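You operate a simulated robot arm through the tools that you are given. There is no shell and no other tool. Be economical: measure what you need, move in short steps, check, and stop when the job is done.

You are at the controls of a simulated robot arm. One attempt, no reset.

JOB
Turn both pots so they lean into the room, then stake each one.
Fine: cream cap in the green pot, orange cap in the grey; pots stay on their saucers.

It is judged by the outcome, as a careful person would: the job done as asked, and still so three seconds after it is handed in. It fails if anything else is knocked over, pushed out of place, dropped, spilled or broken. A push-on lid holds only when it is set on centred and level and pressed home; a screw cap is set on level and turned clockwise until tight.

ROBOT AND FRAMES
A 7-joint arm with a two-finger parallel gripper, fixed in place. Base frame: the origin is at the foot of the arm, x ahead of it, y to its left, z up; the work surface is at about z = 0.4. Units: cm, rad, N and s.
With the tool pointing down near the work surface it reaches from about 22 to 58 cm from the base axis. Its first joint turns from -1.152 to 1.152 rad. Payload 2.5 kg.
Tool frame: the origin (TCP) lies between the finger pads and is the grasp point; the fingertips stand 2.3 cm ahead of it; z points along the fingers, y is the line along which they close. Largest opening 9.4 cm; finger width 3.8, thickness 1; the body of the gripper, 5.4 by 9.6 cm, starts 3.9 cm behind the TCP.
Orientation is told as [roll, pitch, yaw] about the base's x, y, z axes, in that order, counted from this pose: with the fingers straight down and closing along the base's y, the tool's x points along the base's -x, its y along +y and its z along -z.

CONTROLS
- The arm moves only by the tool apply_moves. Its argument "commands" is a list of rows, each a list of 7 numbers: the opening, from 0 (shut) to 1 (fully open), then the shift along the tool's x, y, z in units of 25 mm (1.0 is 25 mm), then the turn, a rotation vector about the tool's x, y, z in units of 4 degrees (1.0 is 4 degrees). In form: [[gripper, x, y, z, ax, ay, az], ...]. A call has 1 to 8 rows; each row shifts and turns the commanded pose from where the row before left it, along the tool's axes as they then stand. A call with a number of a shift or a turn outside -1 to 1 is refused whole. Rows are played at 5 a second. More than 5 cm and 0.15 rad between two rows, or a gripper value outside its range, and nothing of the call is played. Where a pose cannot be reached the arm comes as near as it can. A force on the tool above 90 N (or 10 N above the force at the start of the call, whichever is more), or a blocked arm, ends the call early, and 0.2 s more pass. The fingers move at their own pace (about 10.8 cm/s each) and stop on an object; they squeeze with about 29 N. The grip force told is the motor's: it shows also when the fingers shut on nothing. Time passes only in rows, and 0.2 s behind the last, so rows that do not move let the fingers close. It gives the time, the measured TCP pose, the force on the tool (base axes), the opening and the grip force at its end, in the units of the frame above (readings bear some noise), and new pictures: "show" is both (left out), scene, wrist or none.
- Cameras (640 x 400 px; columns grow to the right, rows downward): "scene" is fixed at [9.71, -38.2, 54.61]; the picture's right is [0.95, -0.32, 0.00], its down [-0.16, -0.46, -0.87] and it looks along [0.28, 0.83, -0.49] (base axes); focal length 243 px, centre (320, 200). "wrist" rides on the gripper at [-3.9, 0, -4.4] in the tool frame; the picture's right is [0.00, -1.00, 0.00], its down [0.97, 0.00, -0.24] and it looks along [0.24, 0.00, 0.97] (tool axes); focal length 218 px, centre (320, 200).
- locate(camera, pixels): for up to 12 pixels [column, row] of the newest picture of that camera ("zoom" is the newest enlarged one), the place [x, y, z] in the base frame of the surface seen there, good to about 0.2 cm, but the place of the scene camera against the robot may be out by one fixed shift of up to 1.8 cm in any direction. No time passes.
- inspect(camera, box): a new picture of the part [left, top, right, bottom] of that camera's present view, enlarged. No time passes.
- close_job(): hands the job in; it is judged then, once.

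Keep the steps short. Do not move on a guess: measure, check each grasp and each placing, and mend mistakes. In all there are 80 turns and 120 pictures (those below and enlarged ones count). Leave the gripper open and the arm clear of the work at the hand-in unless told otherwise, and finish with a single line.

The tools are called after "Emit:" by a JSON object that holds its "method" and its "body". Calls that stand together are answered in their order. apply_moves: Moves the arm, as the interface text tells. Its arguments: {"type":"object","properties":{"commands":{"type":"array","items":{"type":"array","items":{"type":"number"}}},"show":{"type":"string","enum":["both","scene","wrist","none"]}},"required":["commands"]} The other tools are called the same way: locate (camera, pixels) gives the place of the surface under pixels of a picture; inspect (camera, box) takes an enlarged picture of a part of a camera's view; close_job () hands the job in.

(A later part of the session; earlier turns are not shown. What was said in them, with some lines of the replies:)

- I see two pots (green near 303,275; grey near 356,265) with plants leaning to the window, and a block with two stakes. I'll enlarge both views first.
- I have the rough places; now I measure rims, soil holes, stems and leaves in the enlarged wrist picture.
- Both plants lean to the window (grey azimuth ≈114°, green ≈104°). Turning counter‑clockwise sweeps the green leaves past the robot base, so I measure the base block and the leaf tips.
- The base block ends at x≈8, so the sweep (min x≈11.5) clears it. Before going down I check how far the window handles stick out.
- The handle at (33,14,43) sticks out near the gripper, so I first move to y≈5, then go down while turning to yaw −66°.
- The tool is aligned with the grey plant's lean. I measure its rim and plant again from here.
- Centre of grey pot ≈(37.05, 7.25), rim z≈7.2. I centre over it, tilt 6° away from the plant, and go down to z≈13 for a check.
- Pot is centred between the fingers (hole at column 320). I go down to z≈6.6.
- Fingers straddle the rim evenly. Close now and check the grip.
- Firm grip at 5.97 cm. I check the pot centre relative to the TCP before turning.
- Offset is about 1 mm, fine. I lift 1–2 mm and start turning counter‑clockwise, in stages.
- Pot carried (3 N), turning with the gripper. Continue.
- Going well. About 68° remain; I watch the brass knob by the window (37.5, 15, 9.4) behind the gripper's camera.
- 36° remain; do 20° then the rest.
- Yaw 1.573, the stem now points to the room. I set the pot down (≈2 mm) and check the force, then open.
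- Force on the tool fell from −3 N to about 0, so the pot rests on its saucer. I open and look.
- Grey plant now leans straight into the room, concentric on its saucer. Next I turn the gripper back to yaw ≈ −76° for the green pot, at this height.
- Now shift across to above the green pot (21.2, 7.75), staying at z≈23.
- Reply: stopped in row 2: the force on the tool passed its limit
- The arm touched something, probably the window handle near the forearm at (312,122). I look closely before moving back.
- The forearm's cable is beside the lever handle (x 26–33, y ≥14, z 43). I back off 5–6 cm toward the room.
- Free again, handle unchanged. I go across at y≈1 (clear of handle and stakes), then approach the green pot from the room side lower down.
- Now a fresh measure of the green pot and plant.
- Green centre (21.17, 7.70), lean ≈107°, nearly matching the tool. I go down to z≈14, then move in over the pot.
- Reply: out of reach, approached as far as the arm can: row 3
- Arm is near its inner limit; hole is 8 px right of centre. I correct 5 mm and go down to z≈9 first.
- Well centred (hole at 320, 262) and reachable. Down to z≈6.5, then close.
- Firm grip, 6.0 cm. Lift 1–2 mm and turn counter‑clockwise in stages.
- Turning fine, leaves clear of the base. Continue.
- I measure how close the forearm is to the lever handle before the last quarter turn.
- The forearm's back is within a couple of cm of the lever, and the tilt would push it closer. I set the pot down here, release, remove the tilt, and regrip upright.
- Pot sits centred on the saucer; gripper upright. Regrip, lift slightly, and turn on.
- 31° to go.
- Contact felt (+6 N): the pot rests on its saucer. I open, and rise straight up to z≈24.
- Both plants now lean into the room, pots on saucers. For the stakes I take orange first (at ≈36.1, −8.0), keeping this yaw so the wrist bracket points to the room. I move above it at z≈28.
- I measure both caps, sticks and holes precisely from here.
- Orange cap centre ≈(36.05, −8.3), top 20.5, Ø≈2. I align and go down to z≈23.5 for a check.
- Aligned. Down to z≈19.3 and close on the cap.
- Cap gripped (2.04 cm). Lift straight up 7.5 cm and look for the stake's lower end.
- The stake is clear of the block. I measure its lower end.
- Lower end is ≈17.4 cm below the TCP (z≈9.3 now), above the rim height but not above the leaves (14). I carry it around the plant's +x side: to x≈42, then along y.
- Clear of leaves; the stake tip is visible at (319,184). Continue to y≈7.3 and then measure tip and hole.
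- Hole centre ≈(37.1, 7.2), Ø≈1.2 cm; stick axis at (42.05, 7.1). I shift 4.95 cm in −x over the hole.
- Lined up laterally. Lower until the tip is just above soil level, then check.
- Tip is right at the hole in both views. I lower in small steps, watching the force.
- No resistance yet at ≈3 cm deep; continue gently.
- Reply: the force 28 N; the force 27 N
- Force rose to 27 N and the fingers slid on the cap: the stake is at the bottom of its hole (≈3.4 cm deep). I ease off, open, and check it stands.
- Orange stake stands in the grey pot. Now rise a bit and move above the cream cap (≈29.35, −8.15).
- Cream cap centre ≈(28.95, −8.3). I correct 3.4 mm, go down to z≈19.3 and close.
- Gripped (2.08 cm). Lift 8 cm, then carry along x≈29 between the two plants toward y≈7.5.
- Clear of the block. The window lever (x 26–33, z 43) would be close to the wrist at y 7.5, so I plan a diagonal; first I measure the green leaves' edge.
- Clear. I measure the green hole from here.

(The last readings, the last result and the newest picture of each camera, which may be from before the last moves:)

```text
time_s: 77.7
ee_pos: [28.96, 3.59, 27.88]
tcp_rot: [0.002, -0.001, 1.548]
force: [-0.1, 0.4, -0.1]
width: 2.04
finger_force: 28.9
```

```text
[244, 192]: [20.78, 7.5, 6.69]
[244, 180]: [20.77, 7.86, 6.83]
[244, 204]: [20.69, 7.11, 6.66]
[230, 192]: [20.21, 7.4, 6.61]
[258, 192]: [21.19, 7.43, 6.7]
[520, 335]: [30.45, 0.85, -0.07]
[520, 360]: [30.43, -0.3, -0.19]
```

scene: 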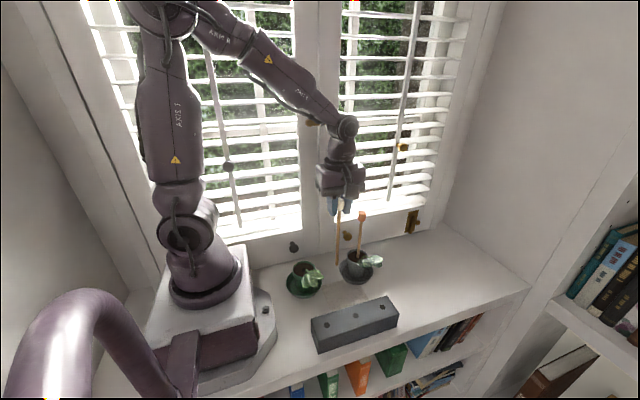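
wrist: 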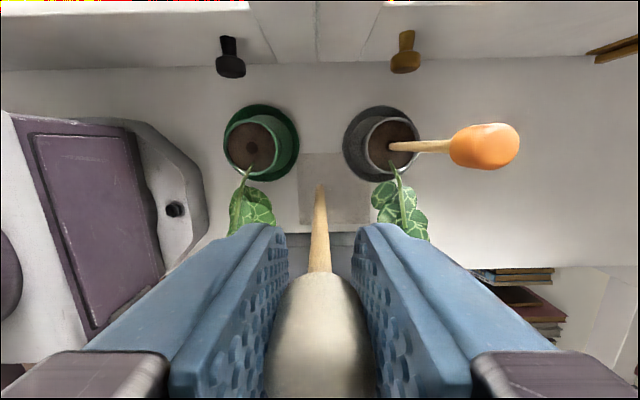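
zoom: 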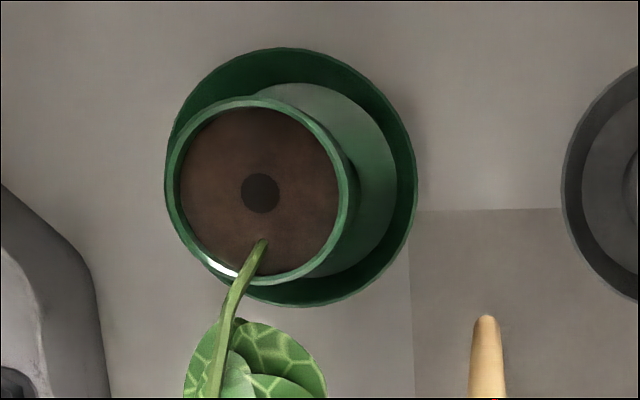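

Hole at ≈(21.25, 7.45). Diagonal move over it.

Emit:
{"method": "apply_moves", "body": {"commands": [[0.1, -0.368, 0.78, 0, 0, 0, 0], [0.1, -0.368, 0.78, 0, 0, 0, 0], [0.1, -0.368, 0.78, 0, 0, 0, 0], [0.1, -0.368, 0.78, 0, 0, 0, 0], [0.1, 0, 0, 0, 0, 0, 0]], "show": "both"}}

Emit:
{"method": "inspect", "body": {"camera": "wrist", "box": [270, 130, 370, 230]}}

```text
time_s: 78.9
ee_pos: [21.16, 7.47, 27.95]
tcp_rot: [0.001, 0.001, 1.547]
force: [0.6, 0.2, 0.3]
width: 2.06
finger_force: 28.9
```

scene: 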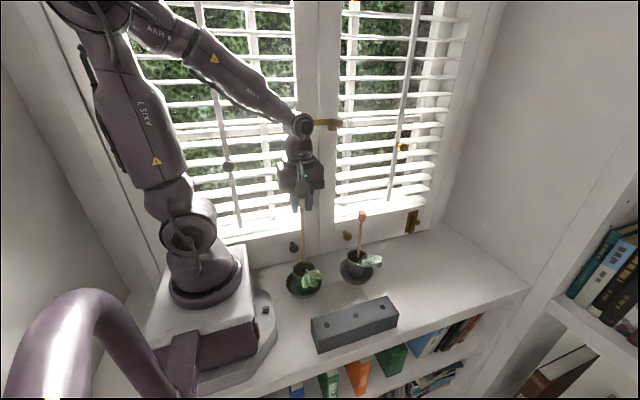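
wrist: 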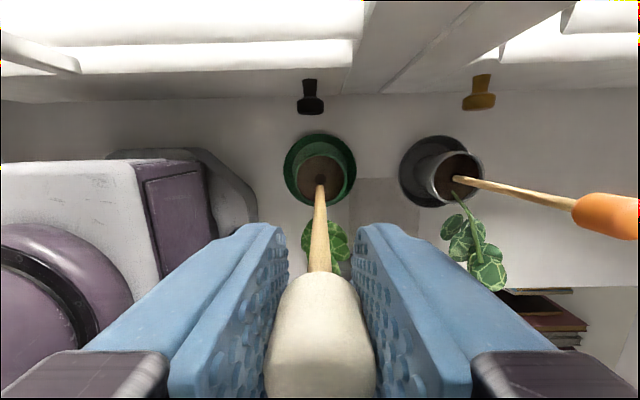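

```text
4.00 times, centred on (320, 180) of wrist
```

zoom: 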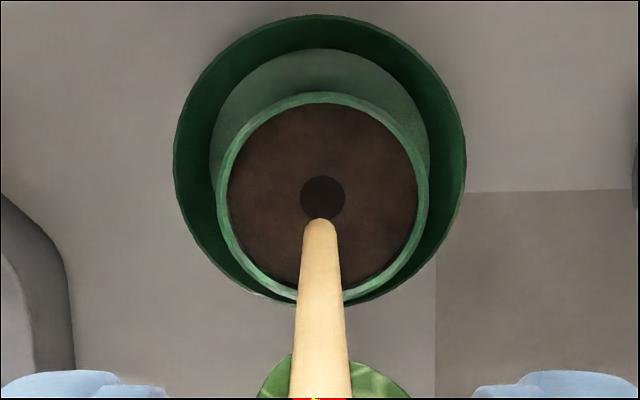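

Emit:
{"method": "locate", "body": {"camera": "zoom", "pixels": [[322, 197], [322, 180], [322, 214], [302, 197], [343, 197], [320, 230], [320, 260]]}}

Emit:
{"method": "apply_moves", "body": {"commands": [[0.1, 0, -0.02, 0.6, 0, 0, 0], [0.1, 0, 0, 0.55, 0, 0, 0], [0.1, 0, 0, 0, 0, 0, 0]], "show": "wrist"}}

Emit:
{"method": "inspect", "body": {"camera": "wrist", "box": [270, 130, 370, 230]}}

Emit:
{"method": "inspect", "body": {"camera": "scene", "box": [270, 230, 350, 300]}}

```text
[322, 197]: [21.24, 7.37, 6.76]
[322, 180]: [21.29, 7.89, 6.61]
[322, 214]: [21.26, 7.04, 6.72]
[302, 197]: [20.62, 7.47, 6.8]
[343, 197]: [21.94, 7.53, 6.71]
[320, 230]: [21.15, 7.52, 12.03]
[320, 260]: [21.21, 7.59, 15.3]
```

```text
time_s: 79.7
ee_pos: [21.26, 7.35, 25.09]
tcp_rot: [0.003, 0.0, 1.546]
force: [-0.2, 0.8, -1.0]
width: 2.05
finger_force: 28.9
```

wrist: 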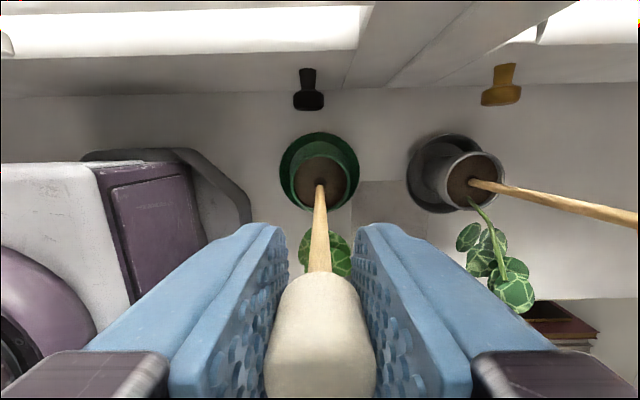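

```text
4.00 times, centred on (320, 180) of wrist
```

zoom: 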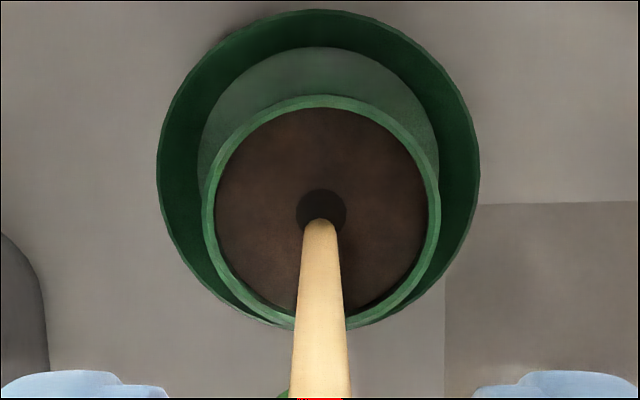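

```text
5.71 times, centred on (310, 265) of scene
```

zoom: 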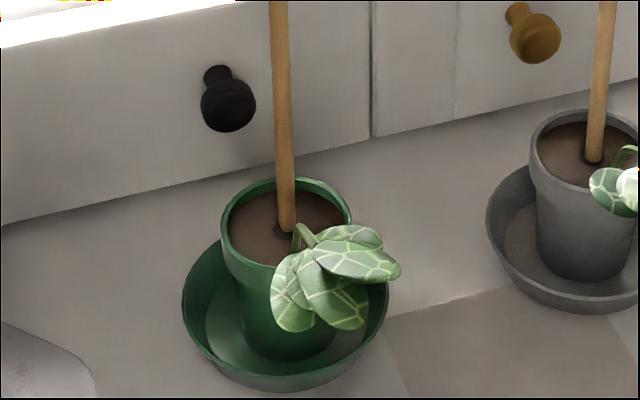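

The tip looks ≈2–3 mm on the room side of the hole's centre compared with the grey pot case. I shift +2.5 mm in y, drop 5 mm, and check.

Emit:
{"method": "apply_moves", "body": {"commands": [[0.1, -0.1, -0.02, 0, 0, 0, 0], [0.1, 0, 0, 0.2, 0, 0, 0], [0.1, 0, 0, 0, 0, 0, 0]], "show": "wrist"}}

Emit:
{"method": "inspect", "body": {"camera": "wrist", "box": [270, 130, 370, 230]}}

Emit:
{"method": "inspect", "body": {"camera": "scene", "box": [270, 230, 350, 300]}}

```text
time_s: 80.5
ee_pos: [21.38, 7.58, 24.49]
tcp_rot: [0.002, 0.001, 1.548]
force: [-0.3, -0.4, -0.7]
width: 2.07
finger_force: 29.2
```

wrist: 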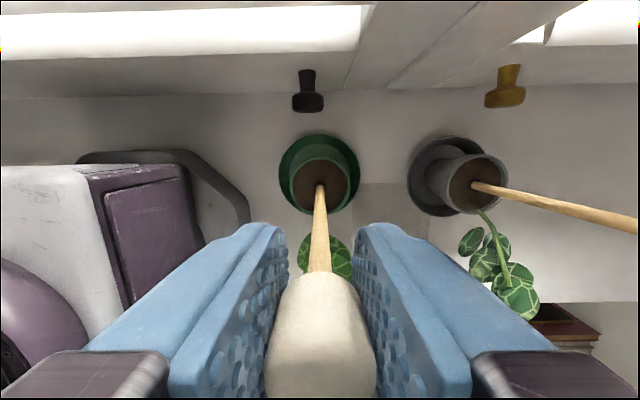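

```text
4.00 times, centred on (320, 180) of wrist
```

zoom: 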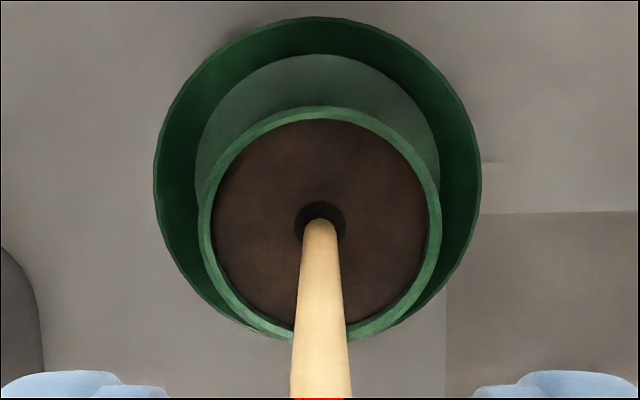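

```text
5.71 times, centred on (310, 265) of scene
```

zoom: 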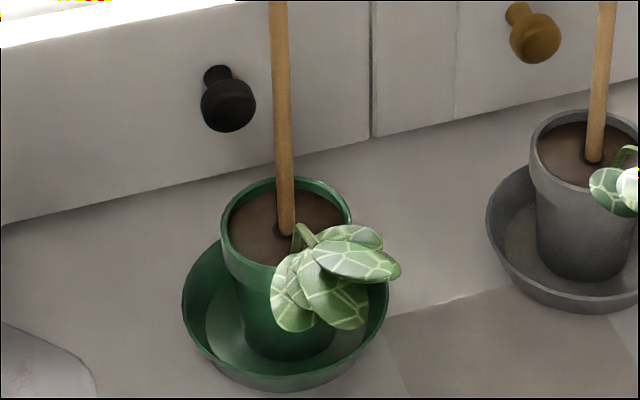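

Nearly centred; another 1.5 mm toward the window, then lower slowly.

Emit:
{"method": "apply_moves", "body": {"commands": [[0.1, -0.06, 0, 0, 0, 0, 0], [0.1, 0, 0, 0.2, 0, 0, 0], [0.1, 0, 0, 0.2, 0, 0, 0], [0.1, 0, 0, 0.1, 0, 0, 0], [0.1, 0, 0, 0, 0, 0, 0]], "show": "none"}}

Emit:
{"method": "inspect", "body": {"camera": "scene", "box": [270, 230, 350, 300]}}

```text
time_s: 81.7
ee_pos: [21.41, 7.71, 23.28]
tcp_rot: [0.002, -0.001, 1.547]
force: [-0.8, -0.1, 0.2]
width: 2.06
finger_force: 29.4
```

```text
5.71 times, centred on (310, 265) of scene
```

zoom: 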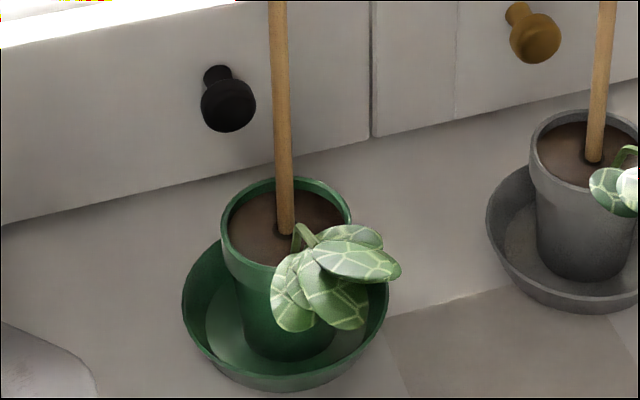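

No resistance with the tip below soil level: it is in the hole. Lower on toward the bottom.

Emit:
{"method": "apply_moves", "body": {"commands": [[0.1, 0, 0, 0.2, 0, 0, 0], [0.1, 0, 0, 0.2, 0, 0, 0], [0.1, 0, 0, 0.2, 0, 0, 0], [0.1, 0, 0, 0.2, 0, 0, 0], [0.1, 0, 0, 0, 0, 0, 0]], "show": "none"}}

Emit:
{"method": "apply_moves", "body": {"commands": [[0.1, 0, 0, 0.12, 0, 0, 0], [0.1, 0, 0, 0.12, 0, 0, 0], [0.1, 0, 0, 0, 0, 0, 0]], "show": "none"}}

```text
time_s: 82.9
ee_pos: [21.38, 7.77, 21.41]
tcp_rot: [0.002, 0.0, 1.548]
force: [0.6, -0.1, 1.0]
width: 2.08
finger_force: 29.0
```

```text
time_s: 83.7
ee_pos: [21.32, 7.76, 20.69]
tcp_rot: [0.0, 0.0, 1.546]
force: [-0.4, 0.4, 0.2]
width: 2.04
finger_force: 28.6
```

Emit:
{"method": "apply_moves", "body": {"commands": [[0.1, 0, 0, 0.08, 0, 0, 0], [0.1, 0, 0, 0.08, 0, 0, 0], [0.1, 0, 0, 0, 0, 0, 0]], "show": "wrist"}}

```text
time_s: 84.5
ee_pos: [21.24, 7.78, 20.28]
tcp_rot: [0.002, -0.001, 1.548]
force: [-1.5, 0.4, 27.7]
width: 2.05
finger_force: 28.8
```

wrist: 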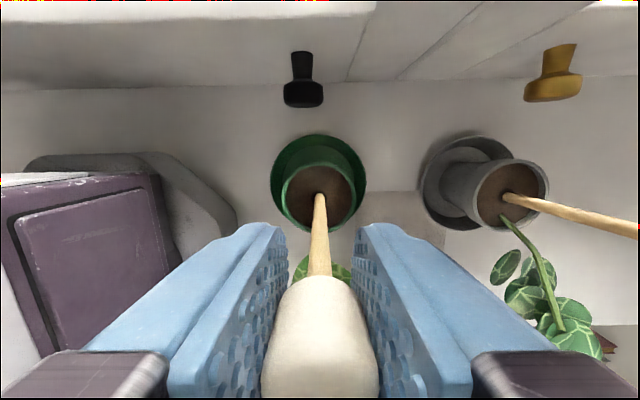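

Stake bottomed (27.7 N). I ease off, open, and rise clear.

Emit:
{"method": "apply_moves", "body": {"commands": [[0.1, 0, 0, -0.06, 0, 0, 0], [0.3, 0, 0, 0, 0, 0, 0], [0.5, 0, 0, 0, 0, 0, 0], [0.5, 0, 0, 0, 0, 0, 0], [0.5, 0, 0, -0.6, 0, 0, 0], [0.5, 0, 0, -0.9, 0, 0, 0], [0.5, 0, 0, -1, 0, 0, 0], [0.5, 0, 0, -1, 0, 0, 0]], "show": "both"}}

Emit:
{"method": "inspect", "body": {"camera": "scene", "box": [260, 190, 420, 350]}}

```text
time_s: 86.3
ee_pos: [21.32, 7.84, 29.11]
tcp_rot: [0.003, 0.001, 1.549]
force: [0.0, 0.6, 0.2]
width: 4.67
finger_force: 0.0
```

scene: 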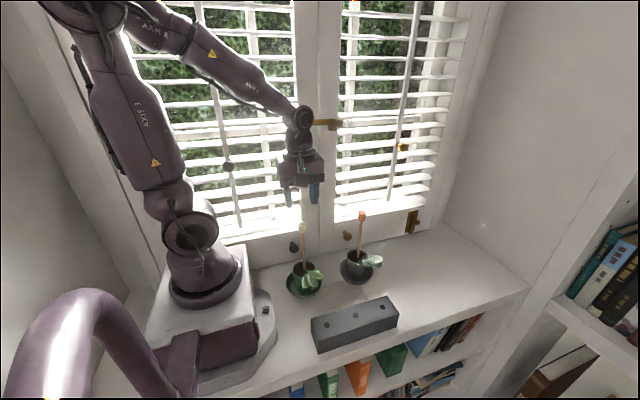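
wrist: 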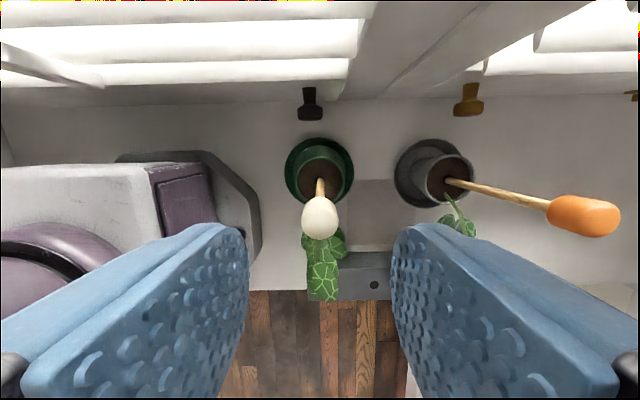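

```text
2.50 times, centred on (340, 270) of scene
```

zoom: 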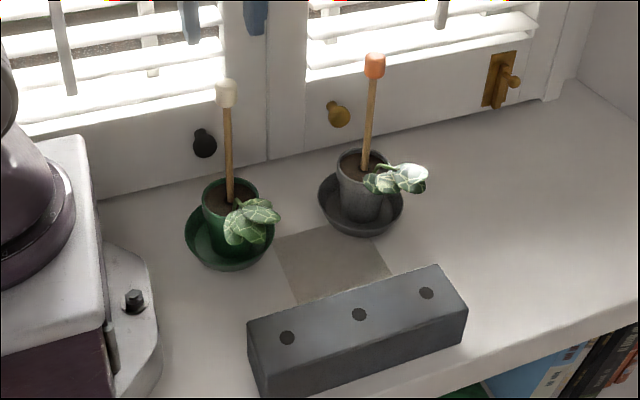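

Both stakes stand and both plants lean to the room. I open fully, move the arm clear toward the room and up, and measure once more.

Emit:
{"method": "apply_moves", "body": {"commands": [[0.5, 0, 0, -1, 0, 0, 0], [0.5, 0.7, -0.7, -0.6, 0, 0, 0], [1, 0.7, -0.7, -0.5, 0, 0, 0], [1, 0.7, -0.7, 0, 0, 0, 0], [1, 0.7, -0.7, 0, 0, 0, 0], [1, 0, 0, 0, 0, 0, 0]], "show": "both"}}

Emit:
{"method": "inspect", "body": {"camera": "wrist", "box": [220, 20, 480, 200]}}

```text
time_s: 87.7
ee_pos: [28.21, 0.46, 34.5]
tcp_rot: [0.001, 0.002, 1.55]
force: [0.3, 0.3, -0.4]
width: 9.4
finger_force: 0.0
```

scene: 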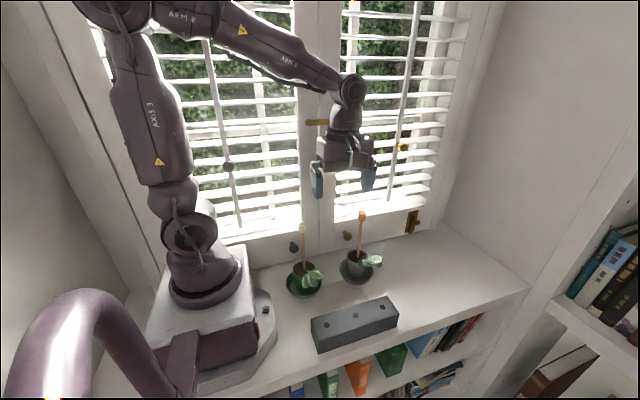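
wrist: 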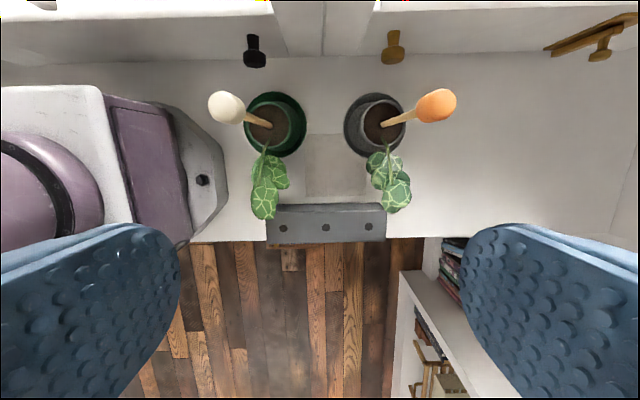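

```text
2.22 times, centred on (350, 110) of wrist
```

zoom: 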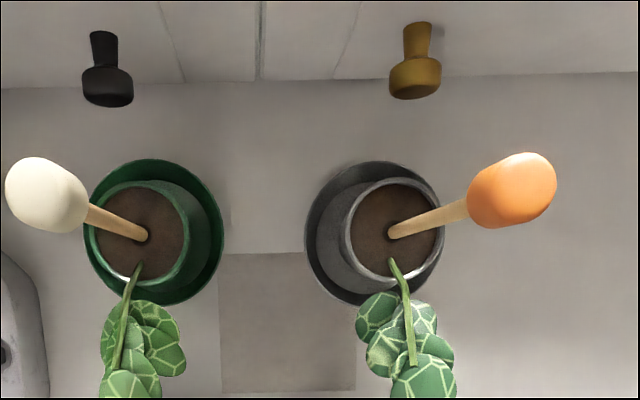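

Everything checks out: both plants lean into the room, both stakes are upright in the right pots, both pots sit on their saucers, the gripper is open and the arm is clear. I hand in.

Emit:
{"method": "close_job", "body": {}}

```text
The job is handed in.
```

Job handed in: both pots are turned to lean into the room and still on their saucers, with the cream-capped stake in the green pot and the orange-capped stake in the grey; the arm touched something near the window once while crossing over, and I saw nothing out of place afterwards.
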